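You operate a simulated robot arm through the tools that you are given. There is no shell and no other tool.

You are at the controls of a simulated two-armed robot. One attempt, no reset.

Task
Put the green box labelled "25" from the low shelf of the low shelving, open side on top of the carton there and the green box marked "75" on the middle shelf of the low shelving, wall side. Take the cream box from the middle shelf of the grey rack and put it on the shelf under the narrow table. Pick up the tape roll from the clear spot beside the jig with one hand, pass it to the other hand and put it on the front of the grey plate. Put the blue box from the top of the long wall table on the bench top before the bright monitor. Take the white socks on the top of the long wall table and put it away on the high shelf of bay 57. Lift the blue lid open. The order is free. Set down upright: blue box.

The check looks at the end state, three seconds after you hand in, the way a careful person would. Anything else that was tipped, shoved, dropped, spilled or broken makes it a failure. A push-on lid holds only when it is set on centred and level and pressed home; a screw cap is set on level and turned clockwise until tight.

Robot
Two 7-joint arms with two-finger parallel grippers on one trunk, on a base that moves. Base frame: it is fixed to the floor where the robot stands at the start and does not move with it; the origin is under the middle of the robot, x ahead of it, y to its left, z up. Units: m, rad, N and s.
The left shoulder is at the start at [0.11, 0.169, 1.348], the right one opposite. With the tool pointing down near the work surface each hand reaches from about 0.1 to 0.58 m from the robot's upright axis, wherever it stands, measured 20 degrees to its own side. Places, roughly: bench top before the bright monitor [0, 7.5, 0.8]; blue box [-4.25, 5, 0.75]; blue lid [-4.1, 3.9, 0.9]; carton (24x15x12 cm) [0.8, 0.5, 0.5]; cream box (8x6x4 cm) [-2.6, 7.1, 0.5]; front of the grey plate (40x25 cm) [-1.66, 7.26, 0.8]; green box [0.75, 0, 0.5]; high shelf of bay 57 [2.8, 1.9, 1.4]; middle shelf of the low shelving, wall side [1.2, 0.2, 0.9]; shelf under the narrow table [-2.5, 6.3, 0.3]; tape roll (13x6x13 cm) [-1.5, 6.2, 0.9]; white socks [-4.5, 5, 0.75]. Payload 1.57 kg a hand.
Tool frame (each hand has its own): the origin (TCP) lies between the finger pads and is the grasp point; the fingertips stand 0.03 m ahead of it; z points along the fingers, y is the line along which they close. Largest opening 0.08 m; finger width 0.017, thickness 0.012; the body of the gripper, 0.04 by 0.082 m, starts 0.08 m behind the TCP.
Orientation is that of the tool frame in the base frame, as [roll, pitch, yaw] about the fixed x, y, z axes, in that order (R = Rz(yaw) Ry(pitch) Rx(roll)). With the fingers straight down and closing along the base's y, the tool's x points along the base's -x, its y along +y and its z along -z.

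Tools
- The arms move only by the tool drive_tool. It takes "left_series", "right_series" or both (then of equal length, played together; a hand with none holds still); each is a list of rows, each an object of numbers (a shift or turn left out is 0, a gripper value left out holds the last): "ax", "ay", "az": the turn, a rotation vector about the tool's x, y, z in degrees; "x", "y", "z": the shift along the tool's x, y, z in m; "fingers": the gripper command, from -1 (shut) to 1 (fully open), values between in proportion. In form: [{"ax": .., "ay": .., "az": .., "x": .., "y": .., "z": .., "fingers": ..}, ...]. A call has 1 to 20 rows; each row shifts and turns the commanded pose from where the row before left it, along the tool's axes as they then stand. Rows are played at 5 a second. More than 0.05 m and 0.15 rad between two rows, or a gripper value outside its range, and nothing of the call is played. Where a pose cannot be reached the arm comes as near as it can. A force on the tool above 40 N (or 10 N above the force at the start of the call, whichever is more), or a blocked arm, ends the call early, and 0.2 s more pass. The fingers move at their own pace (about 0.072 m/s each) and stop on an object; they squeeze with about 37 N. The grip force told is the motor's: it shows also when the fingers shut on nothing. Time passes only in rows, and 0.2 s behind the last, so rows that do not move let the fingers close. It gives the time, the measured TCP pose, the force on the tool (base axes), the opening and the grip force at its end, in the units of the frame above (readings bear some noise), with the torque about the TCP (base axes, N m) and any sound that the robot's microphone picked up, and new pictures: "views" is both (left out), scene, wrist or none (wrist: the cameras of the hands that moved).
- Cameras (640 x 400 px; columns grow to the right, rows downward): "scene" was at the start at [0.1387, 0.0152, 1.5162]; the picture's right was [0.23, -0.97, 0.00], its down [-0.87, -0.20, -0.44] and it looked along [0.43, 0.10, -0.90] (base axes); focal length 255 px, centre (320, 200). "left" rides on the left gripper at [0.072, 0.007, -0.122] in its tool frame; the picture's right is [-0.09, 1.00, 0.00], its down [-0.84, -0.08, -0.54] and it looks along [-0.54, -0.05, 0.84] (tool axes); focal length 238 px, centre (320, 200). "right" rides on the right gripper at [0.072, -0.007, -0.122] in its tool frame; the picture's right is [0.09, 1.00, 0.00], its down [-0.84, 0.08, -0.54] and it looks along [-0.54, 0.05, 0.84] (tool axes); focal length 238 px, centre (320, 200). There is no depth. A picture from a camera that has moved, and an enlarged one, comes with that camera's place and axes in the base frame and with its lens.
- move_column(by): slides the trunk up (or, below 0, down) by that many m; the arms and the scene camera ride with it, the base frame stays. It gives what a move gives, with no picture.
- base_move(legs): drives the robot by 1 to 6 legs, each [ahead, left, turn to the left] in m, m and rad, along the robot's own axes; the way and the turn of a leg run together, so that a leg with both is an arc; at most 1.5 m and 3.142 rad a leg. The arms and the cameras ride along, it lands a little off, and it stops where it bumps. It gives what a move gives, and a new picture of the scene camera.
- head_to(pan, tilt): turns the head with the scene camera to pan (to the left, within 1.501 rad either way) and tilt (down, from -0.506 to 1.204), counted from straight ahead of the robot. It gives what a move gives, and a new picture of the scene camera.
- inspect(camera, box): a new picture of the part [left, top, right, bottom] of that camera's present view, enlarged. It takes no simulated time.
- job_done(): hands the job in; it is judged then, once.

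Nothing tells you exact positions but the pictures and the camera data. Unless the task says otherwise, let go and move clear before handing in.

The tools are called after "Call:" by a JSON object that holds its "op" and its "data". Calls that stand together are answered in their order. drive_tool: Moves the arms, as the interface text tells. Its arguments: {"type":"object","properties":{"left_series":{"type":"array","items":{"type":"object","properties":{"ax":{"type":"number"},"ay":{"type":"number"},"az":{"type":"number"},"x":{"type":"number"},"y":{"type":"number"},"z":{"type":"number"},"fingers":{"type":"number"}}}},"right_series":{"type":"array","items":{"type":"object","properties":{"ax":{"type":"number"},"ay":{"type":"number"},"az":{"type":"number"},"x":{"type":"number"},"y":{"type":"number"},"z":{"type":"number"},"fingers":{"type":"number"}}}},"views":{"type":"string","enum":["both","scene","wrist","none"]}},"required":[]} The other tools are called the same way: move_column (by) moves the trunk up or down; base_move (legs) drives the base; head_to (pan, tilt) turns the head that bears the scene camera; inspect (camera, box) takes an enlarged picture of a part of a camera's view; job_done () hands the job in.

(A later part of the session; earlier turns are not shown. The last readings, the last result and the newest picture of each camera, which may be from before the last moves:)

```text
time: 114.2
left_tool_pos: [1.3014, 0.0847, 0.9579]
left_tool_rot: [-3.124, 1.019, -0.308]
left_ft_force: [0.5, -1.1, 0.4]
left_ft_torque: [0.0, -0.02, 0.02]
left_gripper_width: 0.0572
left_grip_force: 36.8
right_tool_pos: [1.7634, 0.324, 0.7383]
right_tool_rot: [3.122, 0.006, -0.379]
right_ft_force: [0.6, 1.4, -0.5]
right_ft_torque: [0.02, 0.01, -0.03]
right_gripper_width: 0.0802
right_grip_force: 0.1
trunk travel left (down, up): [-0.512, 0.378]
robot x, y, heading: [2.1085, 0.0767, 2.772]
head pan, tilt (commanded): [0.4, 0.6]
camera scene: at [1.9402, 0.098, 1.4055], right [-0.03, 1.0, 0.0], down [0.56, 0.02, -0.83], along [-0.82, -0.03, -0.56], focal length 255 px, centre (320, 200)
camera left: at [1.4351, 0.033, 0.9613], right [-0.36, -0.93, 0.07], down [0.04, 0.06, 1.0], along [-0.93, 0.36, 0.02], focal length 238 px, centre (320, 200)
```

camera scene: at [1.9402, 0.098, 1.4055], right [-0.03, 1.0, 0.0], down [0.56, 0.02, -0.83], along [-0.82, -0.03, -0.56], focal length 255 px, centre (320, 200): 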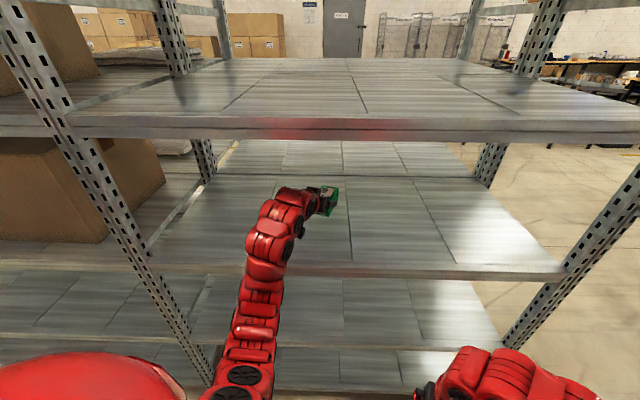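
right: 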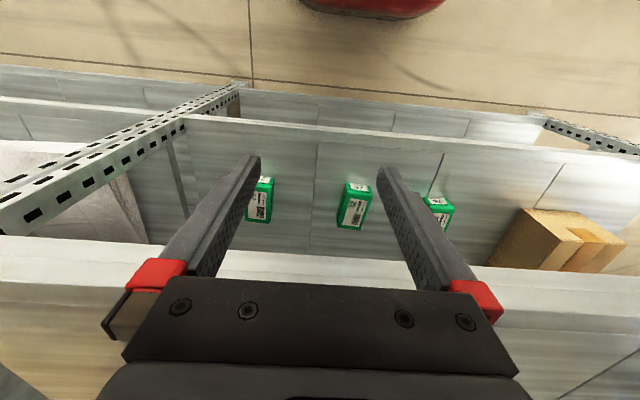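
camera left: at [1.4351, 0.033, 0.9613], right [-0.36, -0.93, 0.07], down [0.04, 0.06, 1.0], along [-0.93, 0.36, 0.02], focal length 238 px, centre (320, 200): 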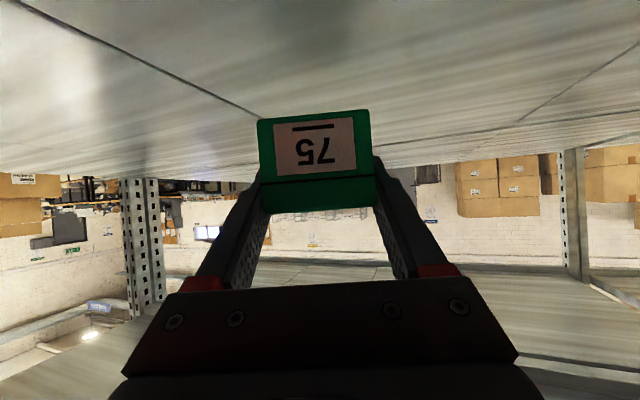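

Call:
{"op": "drive_tool", "data": {"left_series": [{"x": 0.0145, "z": 0.009}, {"x": 0.0128, "z": 0.0078}, {}], "views": "wrist"}}

```text
time: 115.0
left_tool_pos: [1.3018, 0.084, 0.9278]
left_tool_rot: [-3.123, 1.019, -0.307]
left_ft_force: [0.0, -0.3, -0.2]
left_ft_torque: [-0.01, -0.01, 0.01]
left_gripper_width: 0.0573
left_grip_force: 37.1
right_tool_pos: [1.7649, 0.3227, 0.7367]
right_tool_rot: [3.124, 0.007, -0.377]
right_ft_force: [0.3, -0.4, -0.3]
right_ft_torque: [-0.03, 0.0, 0.01]
right_gripper_width: 0.0802
right_grip_force: 0.0
trunk travel left (down, up): [-0.512, 0.378]
robot x, y, heading: [2.1076, 0.0692, 2.775]
head pan, tilt (commanded): [0.4, 0.6]
camera left: at [1.4348, 0.0333, 0.9295], right [-0.36, -0.93, 0.07], down [0.04, 0.06, 1.0], along [-0.93, 0.36, 0.02], focal length 238 px, centre (320, 200)
```

left: 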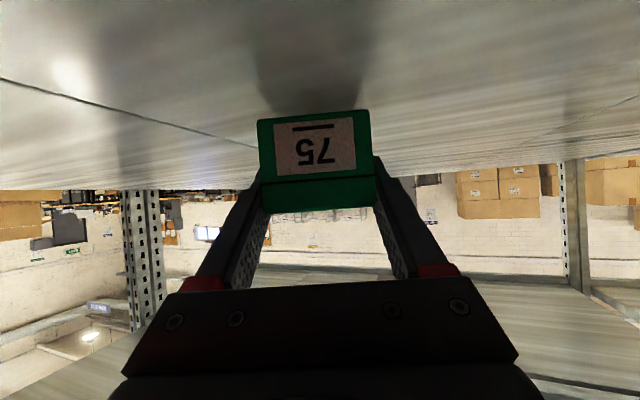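

Call:
{"op": "drive_tool", "data": {"left_series": [{"x": 0.0017, "z": 0.001}, {"x": 0.0017, "z": 0.001}, {"x": 0.0017, "z": 0.001}, {}], "views": "none"}}

Call:
{"op": "drive_tool", "data": {"left_series": [{"x": 0.0013, "z": 0.0008}, {}], "views": "wrist"}}

```text
time: 116.0
left_tool_pos: [1.3016, 0.0838, 0.9219]
left_tool_rot: [-3.124, 1.018, -0.306]
left_ft_force: [-0.1, 0.1, -1.6]
left_ft_torque: [-0.01, -0.04, -0.01]
left_gripper_width: 0.0574
left_grip_force: 36.6
right_tool_pos: [1.7643, 0.3231, 0.7377]
right_tool_rot: [3.123, 0.006, -0.379]
right_ft_force: [-1.0, -0.1, -0.1]
right_ft_torque: [0.03, 0.01, 0.0]
right_gripper_width: 0.0796
right_grip_force: 0.1
trunk travel left (down, up): [-0.512, 0.378]
robot x, y, heading: [2.1046, 0.0704, 2.775]
head pan, tilt (commanded): [0.4, 0.6]
```

```text
time: 116.6
left_tool_pos: [1.3015, 0.0849, 0.9208]
left_tool_rot: [-3.123, 1.019, -0.307]
left_ft_force: [-0.3, 0.1, -0.2]
left_ft_torque: [0.01, 0.05, 0.0]
left_gripper_width: 0.0573
left_grip_force: 37.4
right_tool_pos: [1.7635, 0.3232, 0.7383]
right_tool_rot: [3.122, 0.005, -0.379]
right_ft_force: [-0.1, -0.6, -0.6]
right_ft_torque: [0.02, 0.0, 0.05]
right_gripper_width: 0.0801
right_grip_force: 0.2
trunk travel left (down, up): [-0.512, 0.378]
robot x, y, heading: [2.1074, 0.073, 2.767]
head pan, tilt (commanded): [0.4, 0.6]
camera left: at [1.4345, 0.0329, 0.9223], right [-0.36, -0.93, 0.07], down [0.04, 0.06, 1.0], along [-0.93, 0.36, 0.02], focal length 238 px, centre (320, 200)
```

left: 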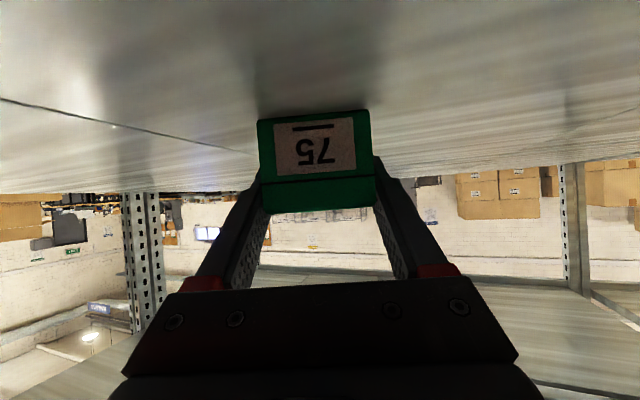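

Call:
{"op": "drive_tool", "data": {"left_series": [{"x": 0.0017, "z": 0.001}, {}], "views": "none"}}

Call:
{"op": "drive_tool", "data": {"left_series": [{"x": 0.0013, "z": 0.0008}, {}], "views": "none"}}

Call:
{"op": "drive_tool", "data": {"left_series": [{"x": 0.0013, "z": 0.0008}, {}], "views": "none"}}

```text
time: 117.2
left_tool_pos: [1.3011, 0.0839, 0.9199]
left_tool_rot: [-3.126, 1.021, -0.31]
left_ft_force: [-1.8, -0.4, 8.0]
left_ft_torque: [-0.2, 0.18, -0.07]
left_gripper_width: 0.0574
left_grip_force: 36.9
right_tool_pos: [1.7644, 0.3232, 0.7377]
right_tool_rot: [3.123, 0.009, -0.38]
right_ft_force: [0.7, -0.4, -0.2]
right_ft_torque: [0.01, 0.02, -0.01]
right_gripper_width: 0.0799
right_grip_force: 0.1
trunk travel left (down, up): [-0.512, 0.378]
robot x, y, heading: [2.1055, 0.0708, 2.775]
head pan, tilt (commanded): [0.4, 0.6]
```

```text
time: 117.8
left_tool_pos: [1.3026, 0.084, 0.9187]
left_tool_rot: [-3.127, 1.023, -0.31]
left_ft_force: [-6.3, -0.7, 20.9]
left_ft_torque: [-0.64, 0.09, -0.15]
left_gripper_width: 0.0574
left_grip_force: 37.3
right_tool_pos: [1.7655, 0.3236, 0.7379]
right_tool_rot: [3.125, 0.01, -0.378]
right_ft_force: [0.3, -0.8, 0.4]
right_ft_torque: [0.0, 0.02, 0.01]
right_gripper_width: 0.08
right_grip_force: 0.1
trunk travel left (down, up): [-0.512, 0.378]
robot x, y, heading: [2.1072, 0.0747, 2.776]
head pan, tilt (commanded): [0.4, 0.6]
```

```text
time: 118.4
left_tool_pos: [1.3034, 0.0843, 0.9187]
left_tool_rot: [-3.125, 1.027, -0.309]
left_ft_force: [-12.8, -0.8, 33.8]
left_ft_torque: [-0.47, -0.17, -0.13]
left_gripper_width: 0.0571
left_grip_force: 37.3
right_tool_pos: [1.7662, 0.3226, 0.7377]
right_tool_rot: [3.123, 0.01, -0.379]
right_ft_force: [-0.4, 0.3, 0.1]
right_ft_torque: [0.04, -0.01, 0.0]
right_gripper_width: 0.08
right_grip_force: 0.0
trunk travel left (down, up): [-0.512, 0.378]
robot x, y, heading: [2.1079, 0.0709, 2.773]
head pan, tilt (commanded): [0.4, 0.6]
```

Box 75 touches the shelf. I ease off the pressure, open, and check.

Call:
{"op": "drive_tool", "data": {"left_series": [{"x": -0.0015, "z": -0.0009}, {"x": -0.0015, "z": -0.0009}, {}], "views": "none"}}

Call:
{"op": "drive_tool", "data": {"left_series": [{"fingers": 0.6}, {"fingers": 0.8}, {"fingers": 1}, {}], "views": "wrist"}}

```text
time: 119.2
left_tool_pos: [1.3023, 0.0839, 0.9189]
left_tool_rot: [-3.125, 1.02, -0.308]
left_ft_force: [-5.5, -0.2, 19.3]
left_ft_torque: [-0.16, 0.76, 0.07]
left_gripper_width: 0.0575
left_grip_force: 36.8
right_tool_pos: [1.7653, 0.3236, 0.7377]
right_tool_rot: [3.126, 0.009, -0.378]
right_ft_force: [0.2, 0.2, 0.0]
right_ft_torque: [-0.01, 0.04, 0.0]
right_gripper_width: 0.0801
right_grip_force: 0.0
trunk travel left (down, up): [-0.512, 0.378]
robot x, y, heading: [2.104, 0.0725, 2.771]
head pan, tilt (commanded): [0.4, 0.6]
```

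```text
time: 120.2
left_tool_pos: [1.3021, 0.0841, 0.9174]
left_tool_rot: [-3.123, 1.019, -0.305]
left_ft_force: [0.1, -0.5, 0.1]
left_ft_torque: [-0.02, 0.01, 0.02]
left_gripper_width: 0.0802
left_grip_force: 0.0
right_tool_pos: [1.7648, 0.3223, 0.7377]
right_tool_rot: [3.123, 0.006, -0.378]
right_ft_force: [0.0, -0.1, 0.7]
right_ft_torque: [-0.02, -0.01, 0.0]
right_gripper_width: 0.08
right_grip_force: 0.0
trunk travel left (down, up): [-0.512, 0.378]
robot x, y, heading: [2.1068, 0.0695, 2.773]
head pan, tilt (commanded): [0.4, 0.6]
camera left: at [1.4352, 0.0334, 0.9203], right [-0.36, -0.93, 0.07], down [0.04, 0.06, 1.0], along [-0.93, 0.36, 0.02], focal length 238 px, centre (320, 200)
```

left: 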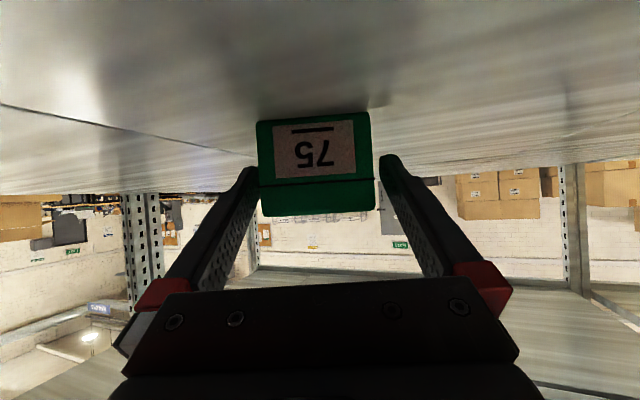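

Box 75 is released on the wall-side middle shelf. I withdraw the hand, then turn back along the aisle.

Call:
{"op": "drive_tool", "data": {"left_series": [{"x": 0.0195, "z": -0.0341}, {"x": 0.0195, "z": -0.0341}, {"x": 0.0195, "z": -0.0341}, {"x": 0.019, "z": -0.0341}, {}], "views": "both"}}

```text
time: 121.4
left_tool_pos: [1.414, 0.0461, 0.9211]
left_tool_rot: [-3.123, 1.019, -0.306]
left_ft_force: [-0.1, 0.2, -0.3]
left_ft_torque: [0.0, 0.0, 0.0]
left_gripper_width: 0.08
left_grip_force: 0.1
left hand out of reach, approached as far as the arm can: row 4
right_tool_pos: [1.7648, 0.3235, 0.7373]
right_tool_rot: [3.124, 0.008, -0.379]
right_ft_force: [0.4, 0.4, 0.5]
right_ft_torque: [0.07, 0.01, -0.01]
right_gripper_width: 0.08
right_grip_force: 0.0
trunk travel left (down, up): [-0.512, 0.378]
robot x, y, heading: [2.1057, 0.0672, 2.774]
head pan, tilt (commanded): [0.4, 0.6]
camera scene: at [1.9401, 0.0979, 1.4055], right [-0.03, 1.0, 0.0], down [0.56, 0.02, -0.83], along [-0.82, -0.03, -0.56], focal length 255 px, centre (320, 200)
camera left: at [1.5478, -0.0063, 0.9241], right [-0.36, -0.93, 0.07], down [0.04, 0.06, 1.0], along [-0.93, 0.36, 0.02], focal length 238 px, centre (320, 200)
```

scene: 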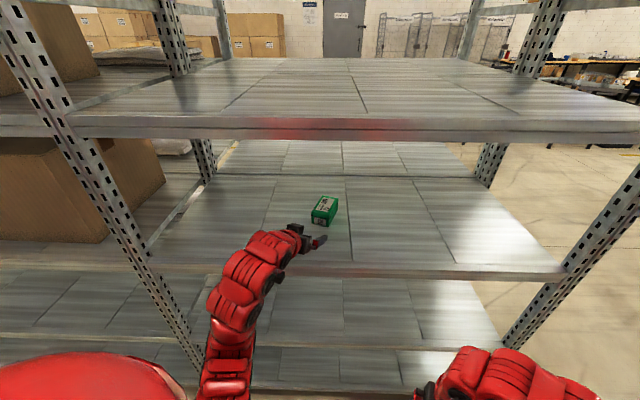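
left: 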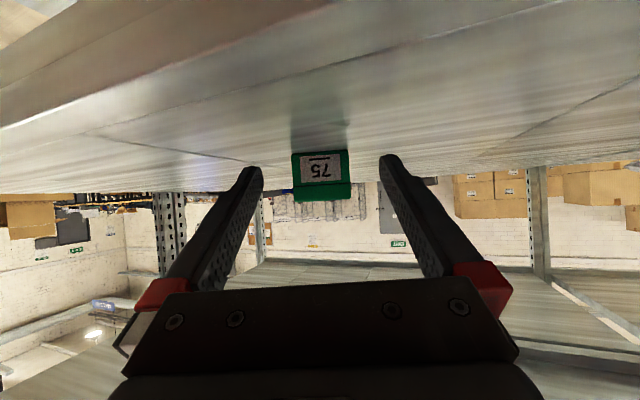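

Call:
{"op": "move_column", "data": {"by": 0.06}}

Call:
{"op": "base_move", "data": {"legs": [[0, 0, -1.2], [1.4, 0, 0]]}}

```text
time: 122.4
left_tool_pos: [1.4136, 0.0455, 0.9818]
left_tool_rot: [-3.124, 1.018, -0.307]
left_ft_force: [-0.6, 0.5, -0.1]
left_ft_torque: [0.03, -0.01, -0.04]
left_gripper_width: 0.0801
left_grip_force: 0.1
right_tool_pos: [1.7648, 0.3241, 0.7971]
right_tool_rot: [3.124, 0.006, -0.379]
right_ft_force: [0.0, -0.1, -0.4]
right_ft_torque: [-0.02, 0.0, -0.02]
right_gripper_width: 0.0798
right_grip_force: 0.1
trunk travel left (down, up): [-0.572, 0.318]
robot x, y, heading: [2.1066, 0.0763, 2.771]
head pan, tilt (commanded): [0.4, 0.6]
```

```text
time: 132.3
left_tool_pos: [1.8276, 2.0884, 0.9817]
left_tool_rot: [-3.124, 1.018, -1.503]
left_ft_force: [0.4, -0.9, 0.3]
left_ft_torque: [0.02, 0.01, -0.02]
left_gripper_width: 0.0801
left_grip_force: 0.1
right_tool_pos: [2.2151, 1.8642, 0.7973]
right_tool_rot: [3.124, 0.007, -1.574]
right_ft_force: [0.3, -0.4, 0.2]
right_ft_torque: [0.0, 0.01, 0.02]
right_gripper_width: 0.0801
right_grip_force: 0.1
trunk travel left (down, up): [-0.572, 0.318]
robot x, y, heading: [2.1075, 1.4536, 1.578]
head pan, tilt (commanded): [0.4, 0.6]
camera scene: at [2.0677, 1.6172, 1.4654], right [0.92, 0.39, 0.0], down [0.22, -0.52, -0.82], along [-0.33, 0.76, -0.57], focal length 255 px, centre (320, 200)
```

scene: 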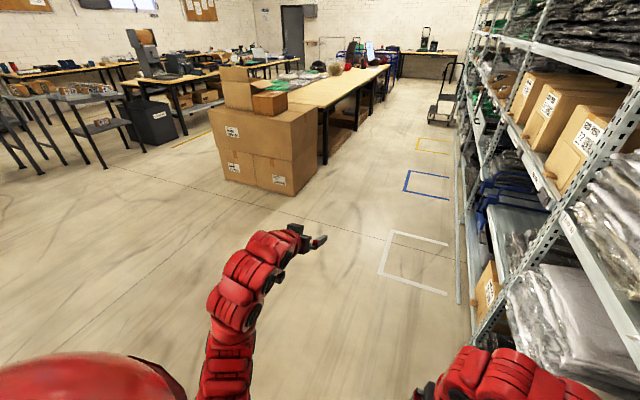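

Now in the open area; I fold the left hand to a compact tool-down pose and look at the hall ahead and to the left.

Call:
{"op": "drive_tool", "data": {"left_series": [{"ay": 8.3}, {"ay": 8.3}, {"ay": 8.3}, {"ay": 8.3}, {"ay": 8.3}, {"ay": 8.3}, {"ay": 8.3}, {"x": 0.045}, {"x": 0.045}, {"x": 0.045}, {"x": 0.045}, {}], "views": "none"}}

Call:
{"op": "head_to", "data": {"pan": 0.75, "tilt": 0.25}}

Call:
{"op": "inspect", "data": {"camera": "scene", "box": [0, 0, 640, 400]}}

```text
time: 134.9
left_tool_pos: [1.8381, 1.9775, 0.9021]
left_tool_rot: [-3.124, 0.456, -1.513]
left_ft_force: [-0.3, 0.3, -0.2]
left_ft_torque: [0.05, 0.0, 0.01]
left_gripper_width: 0.0801
left_grip_force: 0.0
left hand out of reach, approached as far as the arm can: row 4, 5, 6, 7, 10, 11
right_tool_pos: [2.2157, 1.8631, 0.7978]
right_tool_rot: [3.124, 0.007, -1.576]
right_ft_force: [0.1, -0.6, 0.3]
right_ft_torque: [0.01, 0.03, 0.03]
right_gripper_width: 0.0798
right_grip_force: 0.0
trunk travel left (down, up): [-0.572, 0.318]
robot x, y, heading: [2.1059, 1.4534, 1.575]
head pan, tilt (commanded): [0.4, 0.6]
```

```text
time: 135.8
left_tool_pos: [1.8368, 1.9776, 0.9034]
left_tool_rot: [-3.123, 0.455, -1.513]
left_ft_force: [0.2, -0.4, -0.4]
left_ft_torque: [0.02, 0.03, -0.01]
left_gripper_width: 0.0799
left_grip_force: 0.0
right_tool_pos: [2.2163, 1.8645, 0.797]
right_tool_rot: [3.125, 0.007, -1.573]
right_ft_force: [-0.2, 0.3, -0.6]
right_ft_torque: [0.02, 0.0, 0.01]
right_gripper_width: 0.0796
right_grip_force: 0.1
trunk travel left (down, up): [-0.572, 0.318]
robot x, y, heading: [2.1036, 1.4547, 1.578]
head pan, tilt (commanded): [0.75, 0.25]
camera scene: at [2.0385, 1.6036, 1.4976], right [0.73, 0.69, 0.0], down [0.17, -0.18, -0.97], along [-0.66, 0.71, -0.25], focal length 255 px, centre (320, 200)
```

scene: 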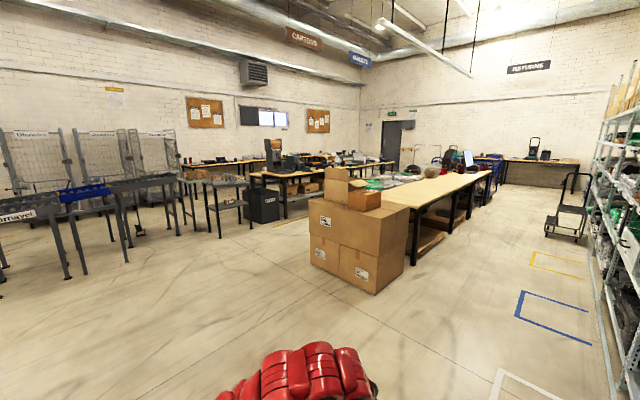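

```text
1.00 times, centred on (320, 200) of scene (not enlarged: the box is as wide or as high as the picture)
camera zoom: at [2.0385, 1.6036, 1.4976], right [0.73, 0.69, 0.0], down [0.17, -0.18, -0.97], along [-0.66, 0.71, -0.25], focal length 255 px, centre (320, 200)
```

zoom: 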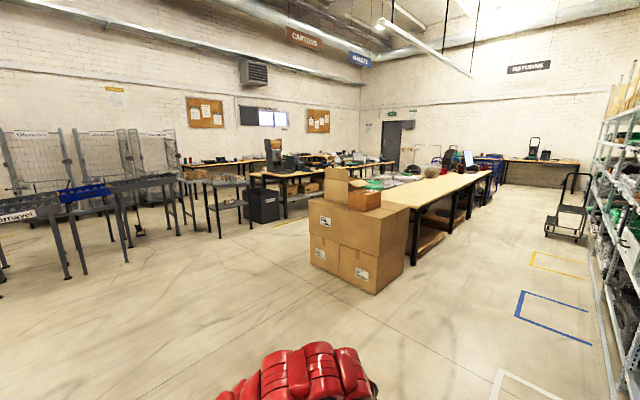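

The work benches stand along x≈-1.5 and the packing table at x 0–0.95, with a corridor between. I drive west and then up that corridor to look at the jig and tape roll.

Call:
{"op": "base_move", "data": {"legs": [[0.4, 1.4, 0], [0.3, 1.35, 0], [1.3, 0, 0]]}}

Call:
{"op": "head_to", "data": {"pan": 0.5, "tilt": 0.3}}

Call:
{"op": "head_to", "data": {"pan": -0.3, "tilt": 0.3}}

```text
time: 155.4
left_tool_pos: [-0.9126, 3.9148, 0.9043]
left_tool_rot: [-3.124, 0.455, -1.51]
left_ft_force: [-0.8, 0.1, -0.8]
left_ft_torque: [-0.04, 0.03, -0.02]
left_gripper_width: 0.0801
left_grip_force: 0.1
right_tool_pos: [-0.5352, 3.8021, 0.7975]
right_tool_rot: [3.124, 0.009, -1.572]
right_ft_force: [-0.1, -0.3, -0.7]
right_ft_torque: [0.0, 0.05, -0.03]
right_gripper_width: 0.0802
right_grip_force: 0.1
trunk travel left (down, up): [-0.572, 0.318]
robot x, y, heading: [-0.6445, 3.3957, 1.58]
head pan, tilt (commanded): [0.75, 0.25]
camera scene: at [-0.7099, 3.5417, 1.4976], right [0.72, 0.69, 0.0], down [0.17, -0.18, -0.97], along [-0.67, 0.7, -0.25], focal length 255 px, centre (320, 200)
```

scene: 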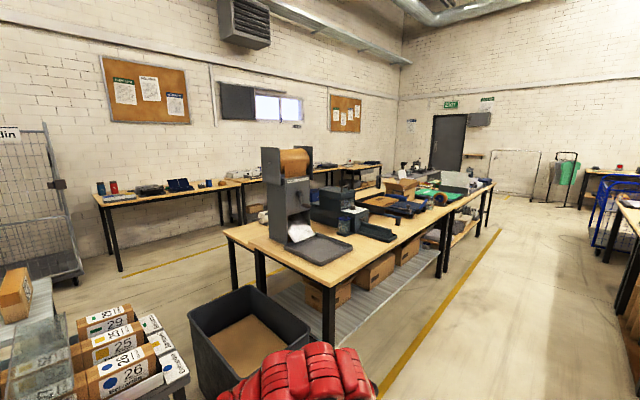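

```text
time: 156.1
left_tool_pos: [-0.9122, 3.9145, 0.9023]
left_tool_rot: [-3.124, 0.454, -1.51]
left_ft_force: [-0.1, 0.5, -0.9]
left_ft_torque: [-0.02, 0.03, 0.02]
left_gripper_width: 0.0801
left_grip_force: 0.1
right_tool_pos: [-0.5338, 3.8016, 0.7972]
right_tool_rot: [3.124, 0.005, -1.57]
right_ft_force: [0.1, -0.1, 0.3]
right_ft_torque: [0.02, 0.03, 0.0]
right_gripper_width: 0.0797
right_grip_force: 0.1
trunk travel left (down, up): [-0.572, 0.318]
robot x, y, heading: [-0.6395, 3.3899, 1.577]
head pan, tilt (commanded): [0.499, 0.3]
camera scene: at [-0.6911, 3.5552, 1.4929], right [0.87, 0.49, 0.0], down [0.14, -0.26, -0.96], along [-0.47, 0.83, -0.3], focal length 255 px, centre (320, 200)
```

scene: 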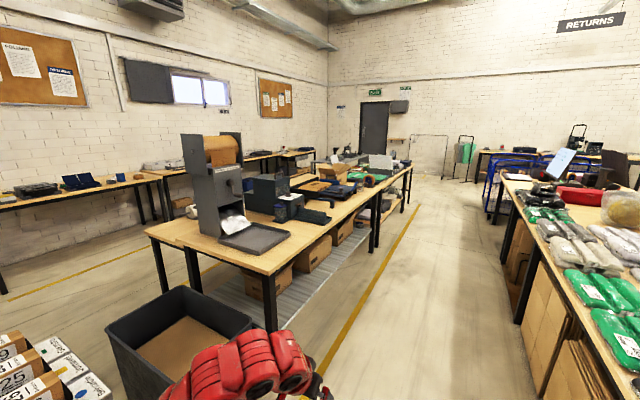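

```text
time: 157.3
left_tool_pos: [-0.9121, 3.9135, 0.9022]
left_tool_rot: [-3.124, 0.455, -1.51]
left_ft_force: [0.4, -0.2, -0.1]
left_ft_torque: [0.01, 0.01, -0.01]
left_gripper_width: 0.0802
left_grip_force: 0.1
right_tool_pos: [-0.535, 3.802, 0.797]
right_tool_rot: [3.124, 0.006, -1.571]
right_ft_force: [1.0, -1.1, 0.7]
right_ft_torque: [-0.01, 0.02, 0.02]
right_gripper_width: 0.0798
right_grip_force: 0.0
trunk travel left (down, up): [-0.572, 0.318]
robot x, y, heading: [-0.6436, 3.3933, 1.582]
head pan, tilt (commanded): [-0.3, 0.3]
camera scene: at [-0.6189, 3.5632, 1.4929], right [0.96, -0.29, 0.0], down [-0.08, -0.28, -0.96], along [0.27, 0.92, -0.3], focal length 255 px, centre (320, 200)
```

scene: 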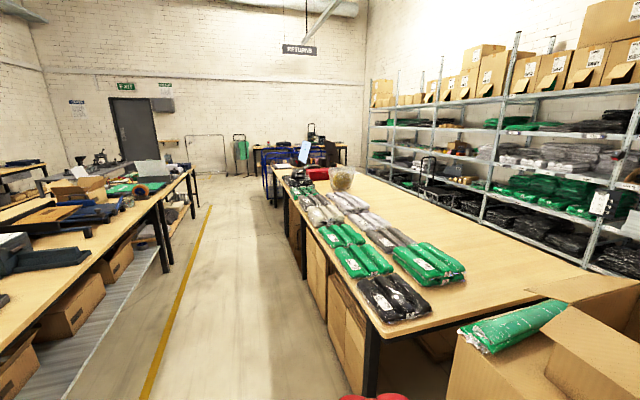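

The tape roll is on the second bench near (-1.56, 6.25), close to the bench edge at x≈-1.41. I drive up the corridor centre and look down at it.

Call:
{"op": "base_move", "data": {"legs": [[0.2, 0.2, 0], [1.4, 0, 0]]}}

Call:
{"op": "head_to", "data": {"pan": 0.7, "tilt": 0.45}}

```text
time: 165.9
left_tool_pos: [-1.1025, 5.5399, 0.9024]
left_tool_rot: [-3.125, 0.455, -1.533]
left_ft_force: [0.0, -0.2, 0.6]
left_ft_torque: [0.0, -0.03, -0.01]
left_gripper_width: 0.08
left_grip_force: 0.2
right_tool_pos: [-0.727, 5.4192, 0.7968]
right_tool_rot: [3.123, 0.008, -1.595]
right_ft_force: [-0.5, 0.2, 0.6]
right_ft_torque: [0.01, 0.0, -0.03]
right_gripper_width: 0.0801
right_grip_force: 0.1
trunk travel left (down, up): [-0.572, 0.318]
robot x, y, heading: [-0.8455, 5.0095, 1.553]
head pan, tilt (commanded): [-0.3, 0.3]
camera scene: at [-0.8169, 5.1819, 1.4929], right [0.95, -0.31, 0.0], down [-0.09, -0.28, -0.96], along [0.3, 0.91, -0.3], focal length 255 px, centre (320, 200)
```

scene: 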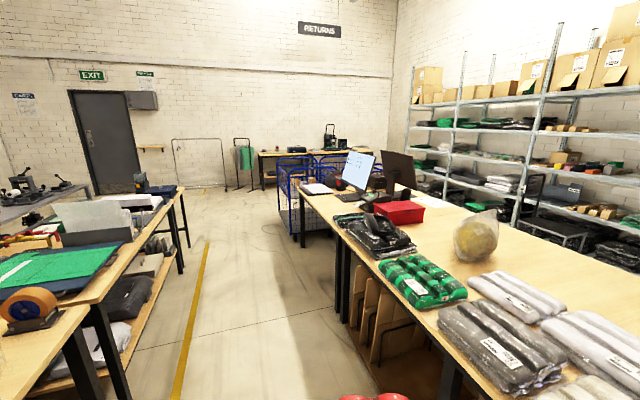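

```text
time: 167.2
left_tool_pos: [-1.1012, 5.5396, 0.9028]
left_tool_rot: [-3.124, 0.456, -1.533]
left_ft_force: [-0.2, -0.8, 0.1]
left_ft_torque: [0.0, 0.0, 0.02]
left_gripper_width: 0.08
left_grip_force: 0.1
right_tool_pos: [-0.7264, 5.4189, 0.7977]
right_tool_rot: [3.124, 0.007, -1.596]
right_ft_force: [1.0, 0.1, -0.7]
right_ft_torque: [0.01, 0.0, 0.0]
right_gripper_width: 0.0799
right_grip_force: 0.0
trunk travel left (down, up): [-0.572, 0.318]
robot x, y, heading: [-0.845, 5.0097, 1.551]
head pan, tilt (commanded): [0.7, 0.45]
camera scene: at [-0.9039, 5.1641, 1.479], right [0.77, 0.63, 0.0], down [0.28, -0.34, -0.9], along [-0.57, 0.7, -0.44], focal length 255 px, centre (320, 200)
```

scene: 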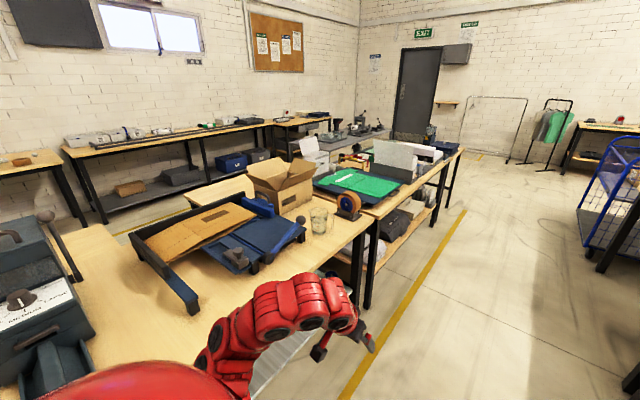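

Call:
{"op": "inspect", "data": {"camera": "scene", "box": [240, 100, 480, 250]}}

Call:
{"op": "inspect", "data": {"camera": "scene", "box": [60, 80, 300, 230]}}

```text
2.67 times, centred on (360, 175) of scene
camera zoom: at [-0.9039, 5.1641, 1.479], right [0.77, 0.63, 0.0], down [0.28, -0.34, -0.9], along [-0.57, 0.7, -0.44], focal length 679 px, centre (213, 267)
```

zoom: 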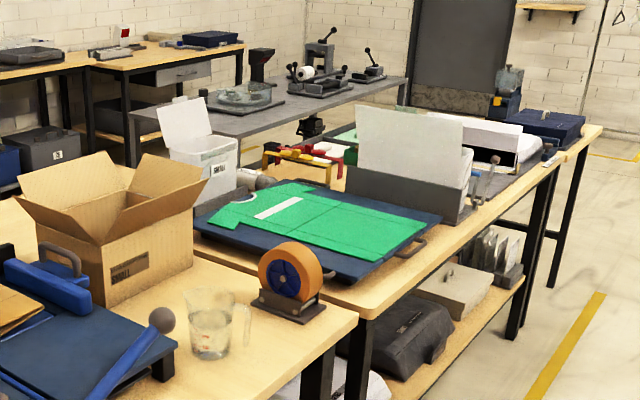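

```text
2.67 times, centred on (180, 155) of scene
camera zoom: at [-0.9039, 5.1641, 1.479], right [0.77, 0.63, 0.0], down [0.28, -0.34, -0.9], along [-0.57, 0.7, -0.44], focal length 679 px, centre (693, 320)
```

zoom: 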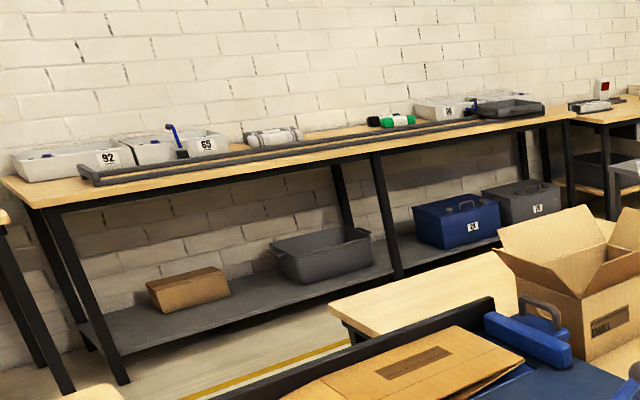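

The tape sits in a small black stand near the bench corner, a glass jug next to it. I raise the trunk for clearance, drive up and turn to face the bench.

Call:
{"op": "move_column", "data": {"by": 0.2}}

Call:
{"op": "base_move", "data": {"legs": [[1.25, 0.02, 0.02], [0, 0, 1.57]]}}

Call:
{"op": "head_to", "data": {"pan": 0.0, "tilt": 0.75}}

```text
time: 169.3
left_tool_pos: [-1.1025, 5.5407, 1.1014]
left_tool_rot: [-3.123, 0.457, -1.534]
left_ft_force: [0.0, 0.6, 0.8]
left_ft_torque: [0.03, -0.02, -0.02]
left_gripper_width: 0.0798
left_grip_force: 0.0
right_tool_pos: [-0.7263, 5.4193, 0.9964]
right_tool_rot: [3.124, 0.006, -1.596]
right_ft_force: [0.4, -0.6, -0.4]
right_ft_torque: [-0.02, -0.01, -0.02]
right_gripper_width: 0.0799
right_grip_force: 0.1
trunk travel left (down, up): [-0.772, 0.118]
robot x, y, heading: [-0.8456, 5.013, 1.55]
head pan, tilt (commanded): [0.7, 0.45]
```

```text
time: 179.3
left_tool_pos: [-1.3858, 5.9582, 1.103]
left_tool_rot: [-3.124, 0.456, 0.051]
left_ft_force: [-0.5, -0.5, 0.6]
left_ft_torque: [-0.01, -0.01, 0.01]
left_gripper_width: 0.0802
left_grip_force: 0.1
right_tool_pos: [-1.2703, 6.3355, 0.998]
right_tool_rot: [3.126, 0.008, -0.01]
right_ft_force: [0.6, 0.2, 0.1]
right_ft_torque: [0.0, 0.05, -0.03]
right_gripper_width: 0.08
right_grip_force: 0.1
trunk travel left (down, up): [-0.772, 0.118]
robot x, y, heading: [-0.8613, 6.2254, 3.14]
head pan, tilt (commanded): [0.7, 0.45]
camera scene: at [-1.0146, 6.1655, 1.679], right [-0.64, 0.77, 0.0], down [0.33, 0.28, -0.9], along [-0.69, -0.58, -0.44], focal length 255 px, centre (320, 200)
```

scene: 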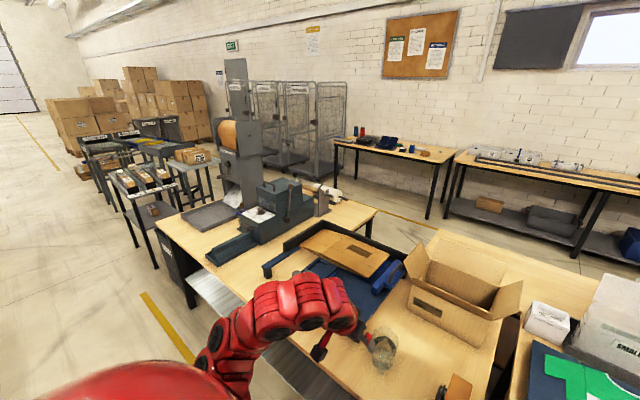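

```text
time: 180.4
left_tool_pos: [-1.3868, 5.9578, 1.1026]
left_tool_rot: [-3.125, 0.456, 0.054]
left_ft_force: [0.4, 0.7, -0.4]
left_ft_torque: [0.02, 0.03, 0.01]
left_gripper_width: 0.08
left_grip_force: 0.0
right_tool_pos: [-1.271, 6.3359, 0.9984]
right_tool_rot: [3.124, 0.006, -0.01]
right_ft_force: [-0.5, 0.1, 0.5]
right_ft_torque: [-0.02, 0.02, -0.01]
right_gripper_width: 0.0798
right_grip_force: 0.2
trunk travel left (down, up): [-0.772, 0.118]
robot x, y, heading: [-0.8621, 6.2229, 3.137]
head pan, tilt (commanded): [0.0, 0.75]
camera scene: at [-1.0272, 6.2246, 1.6526], right [0.0, 1.0, 0.0], down [0.68, 0.0, -0.73], along [-0.73, 0.0, -0.68], focal length 255 px, centre (320, 200)
```

scene: 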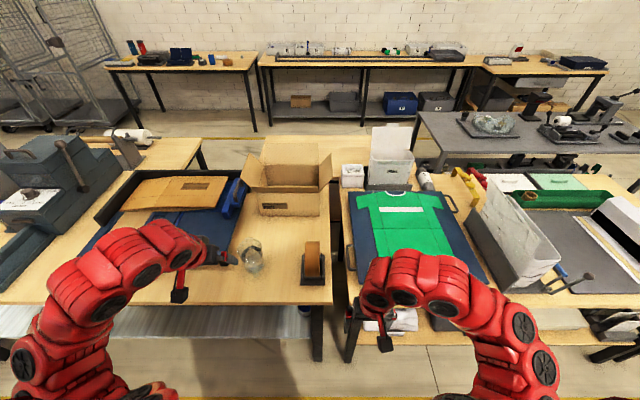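

Call:
{"op": "inspect", "data": {"camera": "scene", "box": [220, 210, 380, 310]}}

Call:
{"op": "inspect", "data": {"camera": "scene", "box": [440, 160, 640, 300]}}

Call:
{"op": "inspect", "data": {"camera": "scene", "box": [340, 80, 640, 200]}}

```text
4.00 times, centred on (300, 260) of scene
camera zoom: at [-1.0272, 6.2246, 1.6526], right [0.0, 1.0, 0.0], down [0.68, 0.0, -0.73], along [-0.73, 0.0, -0.68], focal length 1019 px, centre (400, -40)
```

zoom: 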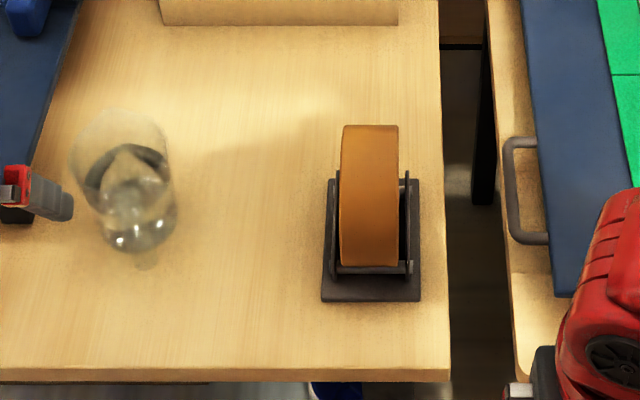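

```text
2.86 times, centred on (540, 230) of scene
camera zoom: at [-1.0272, 6.2246, 1.6526], right [0.0, 1.0, 0.0], down [0.68, 0.0, -0.73], along [-0.73, 0.0, -0.68], focal length 728 px, centre (-309, 114)
```

zoom: 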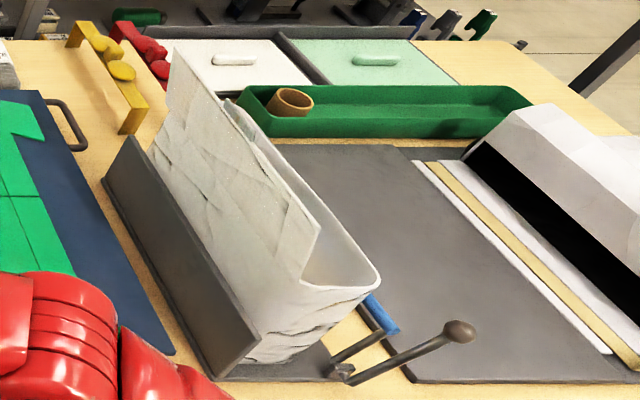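

```text
2.13 times, centred on (490, 140) of scene
camera zoom: at [-1.0272, 6.2246, 1.6526], right [0.0, 1.0, 0.0], down [0.68, 0.0, -0.73], along [-0.73, 0.0, -0.68], focal length 543 px, centre (-43, 328)
```

zoom: 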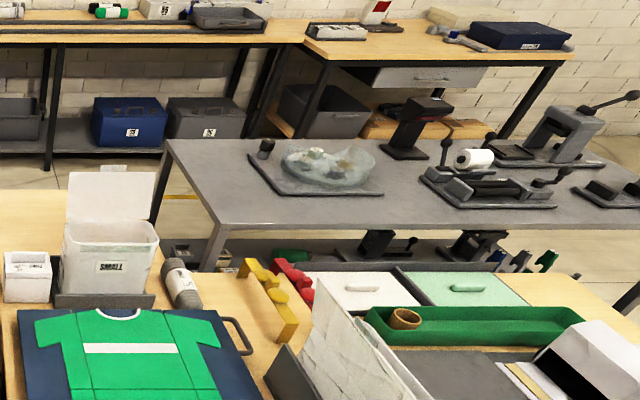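

The tape stands with its axis along y at about (-1.51, 6.20), right at the bench corner; the grey plate is at x -1.86…-1.46, y 7.13–7.38. I shift right so the left hand is above the tape and look with the wrist camera.

Call:
{"op": "base_move", "data": {"legs": [[0.0, -0.25, 0]]}}

Call:
{"op": "drive_tool", "data": {"left_series": [{"ay": 5}, {}], "views": "both"}}

```text
time: 182.2
left_tool_pos: [-1.3866, 6.2098, 1.1018]
left_tool_rot: [-3.123, 0.454, 0.051]
left_ft_force: [-0.3, 0.4, 0.1]
left_ft_torque: [0.03, -0.01, -0.06]
left_gripper_width: 0.0799
left_grip_force: 0.1
right_tool_pos: [-1.2705, 6.5869, 0.9971]
right_tool_rot: [3.126, 0.008, -0.012]
right_ft_force: [-0.2, 0.5, 1.0]
right_ft_torque: [-0.01, -0.01, 0.03]
right_gripper_width: 0.0799
right_grip_force: 0.1
trunk travel left (down, up): [-0.772, 0.118]
robot x, y, heading: [-0.8608, 6.4739, 3.141]
head pan, tilt (commanded): [0.0, 0.75]
camera scene: at [-1.0269, 6.4757, 1.6525], right [0.0, 1.0, 0.0], down [0.68, 0.0, -0.73], along [-0.73, 0.0, -0.68], focal length 255 px, centre (320, 200)
```

scene: 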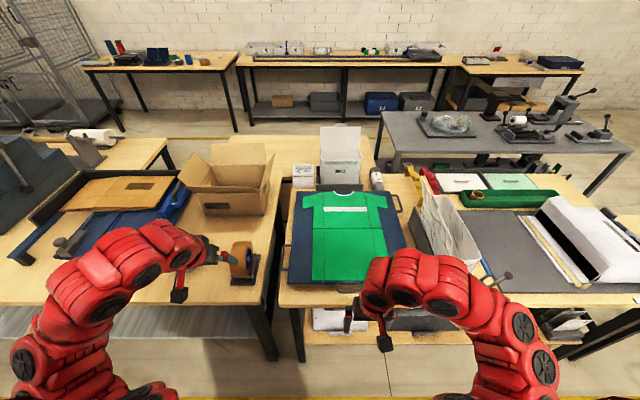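

```text
time: 182.8
left_tool_pos: [-1.3856, 6.2121, 1.1033]
left_tool_rot: [-3.124, 0.368, 0.047]
left_ft_force: [0.1, -0.6, 0.4]
left_ft_torque: [0.04, 0.01, 0.02]
left_gripper_width: 0.08
left_grip_force: 0.1
right_tool_pos: [-1.2697, 6.5889, 0.997]
right_tool_rot: [3.124, 0.007, -0.012]
right_ft_force: [0.2, 0.5, 0.0]
right_ft_torque: [-0.02, 0.04, -0.01]
right_gripper_width: 0.08
right_grip_force: 0.1
trunk travel left (down, up): [-0.772, 0.118]
robot x, y, heading: [-0.8655, 6.4738, 3.133]
head pan, tilt (commanded): [0.0, 0.75]
camera scene: at [-1.0265, 6.4764, 1.6526], right [0.0, 1.0, 0.0], down [0.68, 0.0, -0.73], along [-0.73, 0.0, -0.68], focal length 255 px, centre (320, 200)
camera left: at [-1.2739, 6.2078, 1.1903], right [-0.04, -1.0, 0.02], down [-0.59, 0.04, 0.81], along [-0.81, 0.02, -0.59], focal length 238 px, centre (320, 200)
```

scene: 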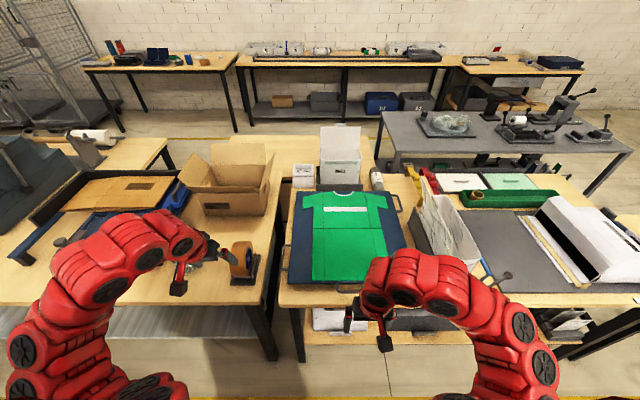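
left: 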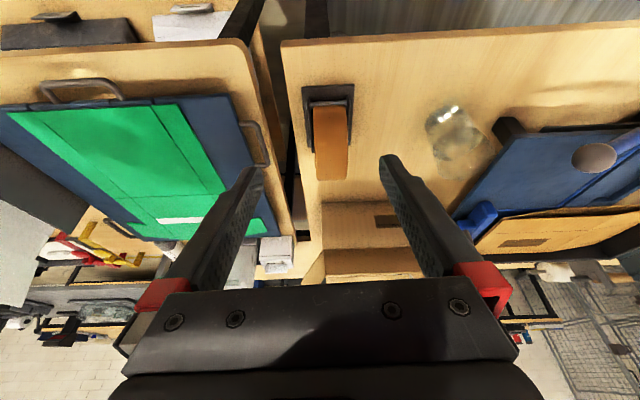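

Call:
{"op": "inspect", "data": {"camera": "left", "box": [270, 60, 430, 200]}}

```text
2.86 times, centred on (350, 130) of left
camera zoom: at [-1.2739, 6.2078, 1.1903], right [-0.04, -1.0, 0.02], down [-0.59, 0.04, 0.81], along [-0.81, 0.02, -0.59], focal length 681 px, centre (234, 400)
```

zoom: 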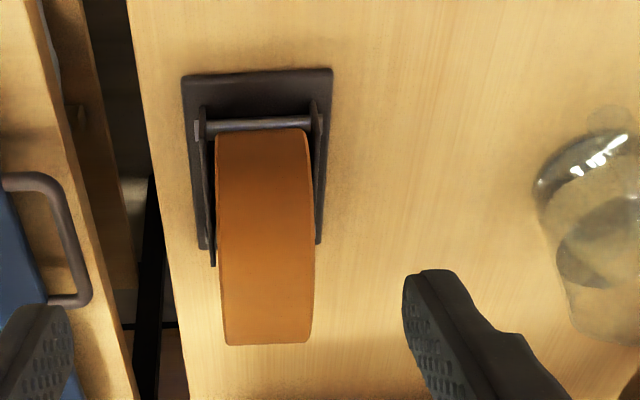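

The ring (radius ~6.3 cm, width ~5 cm) is centred near (-1.55, 6.195, 0.865). I'll grip its near-upper rim with the left hand tilted 45°, so first I square the hand and move to a pre-grasp pose.

Call:
{"op": "drive_tool", "data": {"left_series": [{"ax": 1.0, "az": 2.5}, {"ay": -8}, {"ay": -8}, {"ay": -8}, {"y": 0.015, "x": 0.012, "z": 0.035}, {"x": 0.0124, "z": 0.0375}, {"x": 0.0124, "z": 0.0375}, {}], "views": "wrist"}}

```text
time: 184.6
left_tool_pos: [-1.4428, 6.145, 1.0605]
left_tool_rot: [-3.122, 0.717, 0.009]
left_ft_force: [0.2, -0.3, -0.1]
left_ft_torque: [-0.02, 0.0, -0.04]
left_gripper_width: 0.08
left_grip_force: 0.1
left hand out of reach, approached as far as the arm can: row 3, 4
right_tool_pos: [-1.269, 6.5887, 0.9968]
right_tool_rot: [3.125, 0.006, -0.012]
right_ft_force: [0.6, 0.2, -0.6]
right_ft_torque: [-0.01, -0.03, -0.02]
right_gripper_width: 0.08
right_grip_force: 0.1
trunk travel left (down, up): [-0.772, 0.118]
robot x, y, heading: [-0.8619, 6.4745, 3.135]
head pan, tilt (commanded): [0.0, 0.75]
camera left: at [-1.3077, 6.1366, 1.1041], right [-0.07, -1.0, 0.05], down [-0.27, 0.06, 0.96], along [-0.96, 0.06, -0.28], focal length 238 px, centre (320, 200)
```

left: 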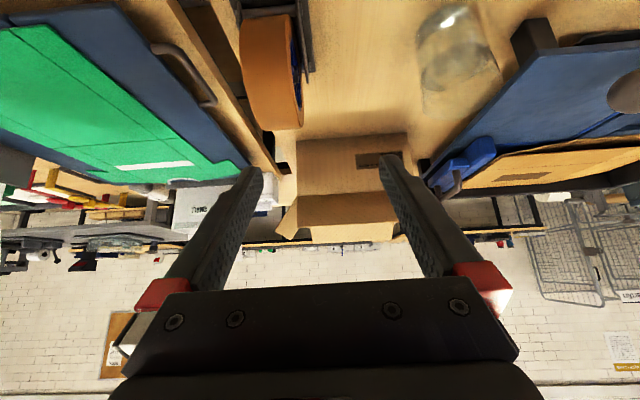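

Call:
{"op": "drive_tool", "data": {"left_series": [{"x": 0.0183, "z": 0.0276, "y": -0.0167}, {"x": 0.0183, "z": 0.0276, "y": -0.0167}, {"x": 0.0183, "z": 0.0276, "y": -0.0167}, {"ay": -4}, {}], "views": "wrist"}}

```text
time: 185.8
left_tool_pos: [-1.4564, 6.1965, 0.9646]
left_tool_rot: [-3.12, 0.788, 0.01]
left_ft_force: [-0.4, -0.1, -0.2]
left_ft_torque: [0.01, -0.03, 0.01]
left_gripper_width: 0.0798
left_grip_force: 0.1
right_tool_pos: [-1.2702, 6.588, 0.9981]
right_tool_rot: [3.124, 0.007, -0.012]
right_ft_force: [0.5, 0.7, 0.2]
right_ft_torque: [0.0, -0.01, 0.01]
right_gripper_width: 0.0801
right_grip_force: 0.0
trunk travel left (down, up): [-0.772, 0.118]
robot x, y, heading: [-0.8619, 6.4752, 3.142]
head pan, tilt (commanded): [0.0, 0.75]
camera left: at [-1.319, 6.1886, 0.9992], right [-0.07, -1.0, 0.05], down [-0.2, 0.06, 0.98], along [-0.98, 0.06, -0.21], focal length 238 px, centre (320, 200)
```

left: 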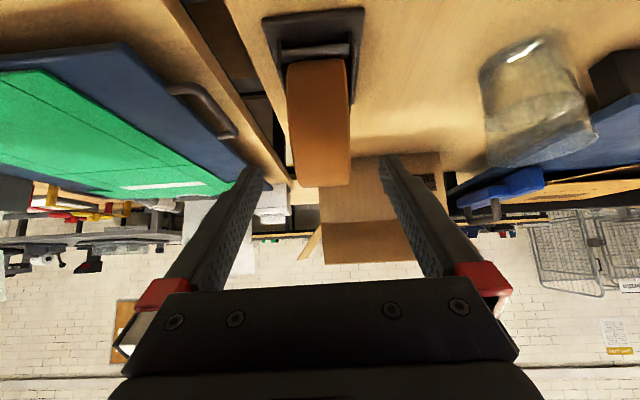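

Call:
{"op": "drive_tool", "data": {"left_series": [{"y": -0.004}, {"z": 0.03}, {"z": 0.03}, {}], "views": "wrist"}}

```text
time: 186.8
left_tool_pos: [-1.4994, 6.2004, 0.9218]
left_tool_rot: [-3.119, 0.787, 0.011]
left_ft_force: [-0.7, -0.6, -0.2]
left_ft_torque: [0.01, -0.03, 0.01]
left_gripper_width: 0.0798
left_grip_force: 0.2
right_tool_pos: [-1.2693, 6.5874, 0.9979]
right_tool_rot: [3.125, 0.008, -0.012]
right_ft_force: [0.0, -0.4, 1.0]
right_ft_torque: [0.0, -0.03, 0.0]
right_gripper_width: 0.0802
right_grip_force: 0.2
trunk travel left (down, up): [-0.772, 0.118]
robot x, y, heading: [-0.8619, 6.4752, 3.142]
head pan, tilt (commanded): [0.0, 0.75]
camera left: at [-1.3606, 6.1929, 0.9566], right [-0.07, -1.0, 0.05], down [-0.21, 0.06, 0.98], along [-0.98, 0.06, -0.21], focal length 238 px, centre (320, 200)
```

left: 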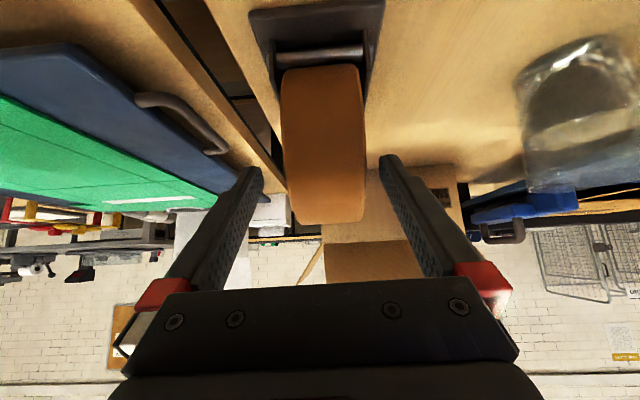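

Call:
{"op": "drive_tool", "data": {"left_series": [{"z": 0.026}, {}, {"fingers": -1}, {}, {}, {}], "views": "wrist"}}

```text
time: 188.2
left_tool_pos: [-1.5161, 6.1992, 0.9047]
left_tool_rot: [-3.119, 0.789, 0.01]
left_ft_force: [1.9, -2.5, 3.3]
left_ft_torque: [-0.4, 0.05, 0.19]
left_gripper_width: 0.05
left_grip_force: 36.8
right_tool_pos: [-1.2676, 6.5875, 0.9977]
right_tool_rot: [3.124, 0.01, -0.013]
right_ft_force: [-1.0, -1.3, 0.1]
right_ft_torque: [-0.02, 0.02, -0.02]
right_gripper_width: 0.08
right_grip_force: 0.1
trunk travel left (down, up): [-0.772, 0.118]
robot x, y, heading: [-0.8607, 6.4727, 3.145]
head pan, tilt (commanded): [0.0, 0.75]
camera left: at [-1.3779, 6.1924, 0.9393], right [-0.07, -1.0, 0.05], down [-0.2, 0.06, 0.98], along [-0.98, 0.06, -0.21], focal length 238 px, centre (320, 200)
```

left: 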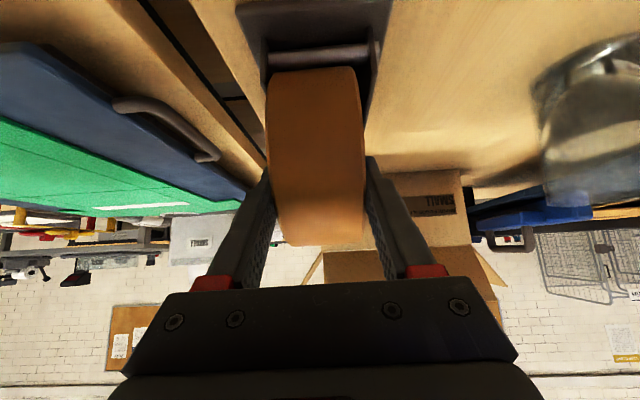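

Call:
{"op": "drive_tool", "data": {"left_series": [{"x": -0.01, "z": -0.01}, {"x": -0.03, "z": -0.03}, {"x": -0.03, "z": -0.03}, {}], "views": "both"}}

```text
time: 189.2
left_tool_pos: [-1.5177, 6.1998, 1.0035]
left_tool_rot: [-3.118, 0.788, 0.012]
left_ft_force: [-0.3, 1.0, -1.9]
left_ft_torque: [0.03, -0.08, -0.02]
left_gripper_width: 0.0497
left_grip_force: 37.1
right_tool_pos: [-1.2705, 6.5875, 0.9977]
right_tool_rot: [3.124, 0.006, -0.011]
right_ft_force: [-0.2, -0.4, -0.5]
right_ft_torque: [0.0, 0.03, -0.01]
right_gripper_width: 0.0802
right_grip_force: 0.0
trunk travel left (down, up): [-0.772, 0.118]
robot x, y, heading: [-0.8605, 6.4766, 3.144]
head pan, tilt (commanded): [0.0, 0.75]
camera scene: at [-1.0272, 6.4759, 1.6525], right [0.0, 1.0, 0.0], down [0.68, 0.0, -0.73], along [-0.73, 0.0, -0.68], focal length 255 px, centre (320, 200)
camera left: at [-1.3789, 6.1915, 1.0374], right [-0.07, -1.0, 0.05], down [-0.21, 0.06, 0.98], along [-0.98, 0.06, -0.21], focal length 238 px, centre (320, 200)
```

scene: 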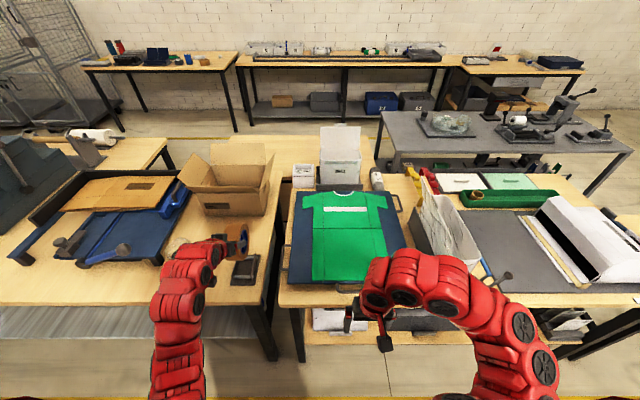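
left: 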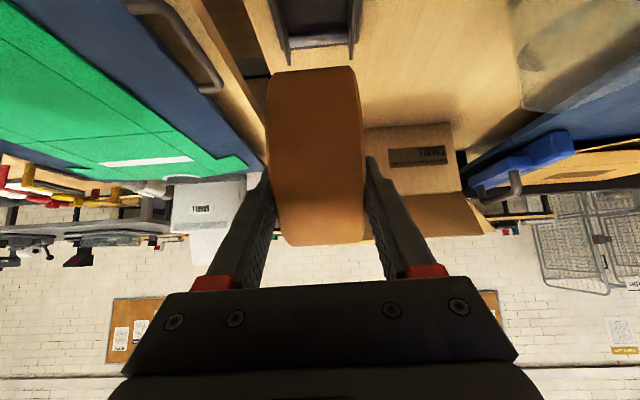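

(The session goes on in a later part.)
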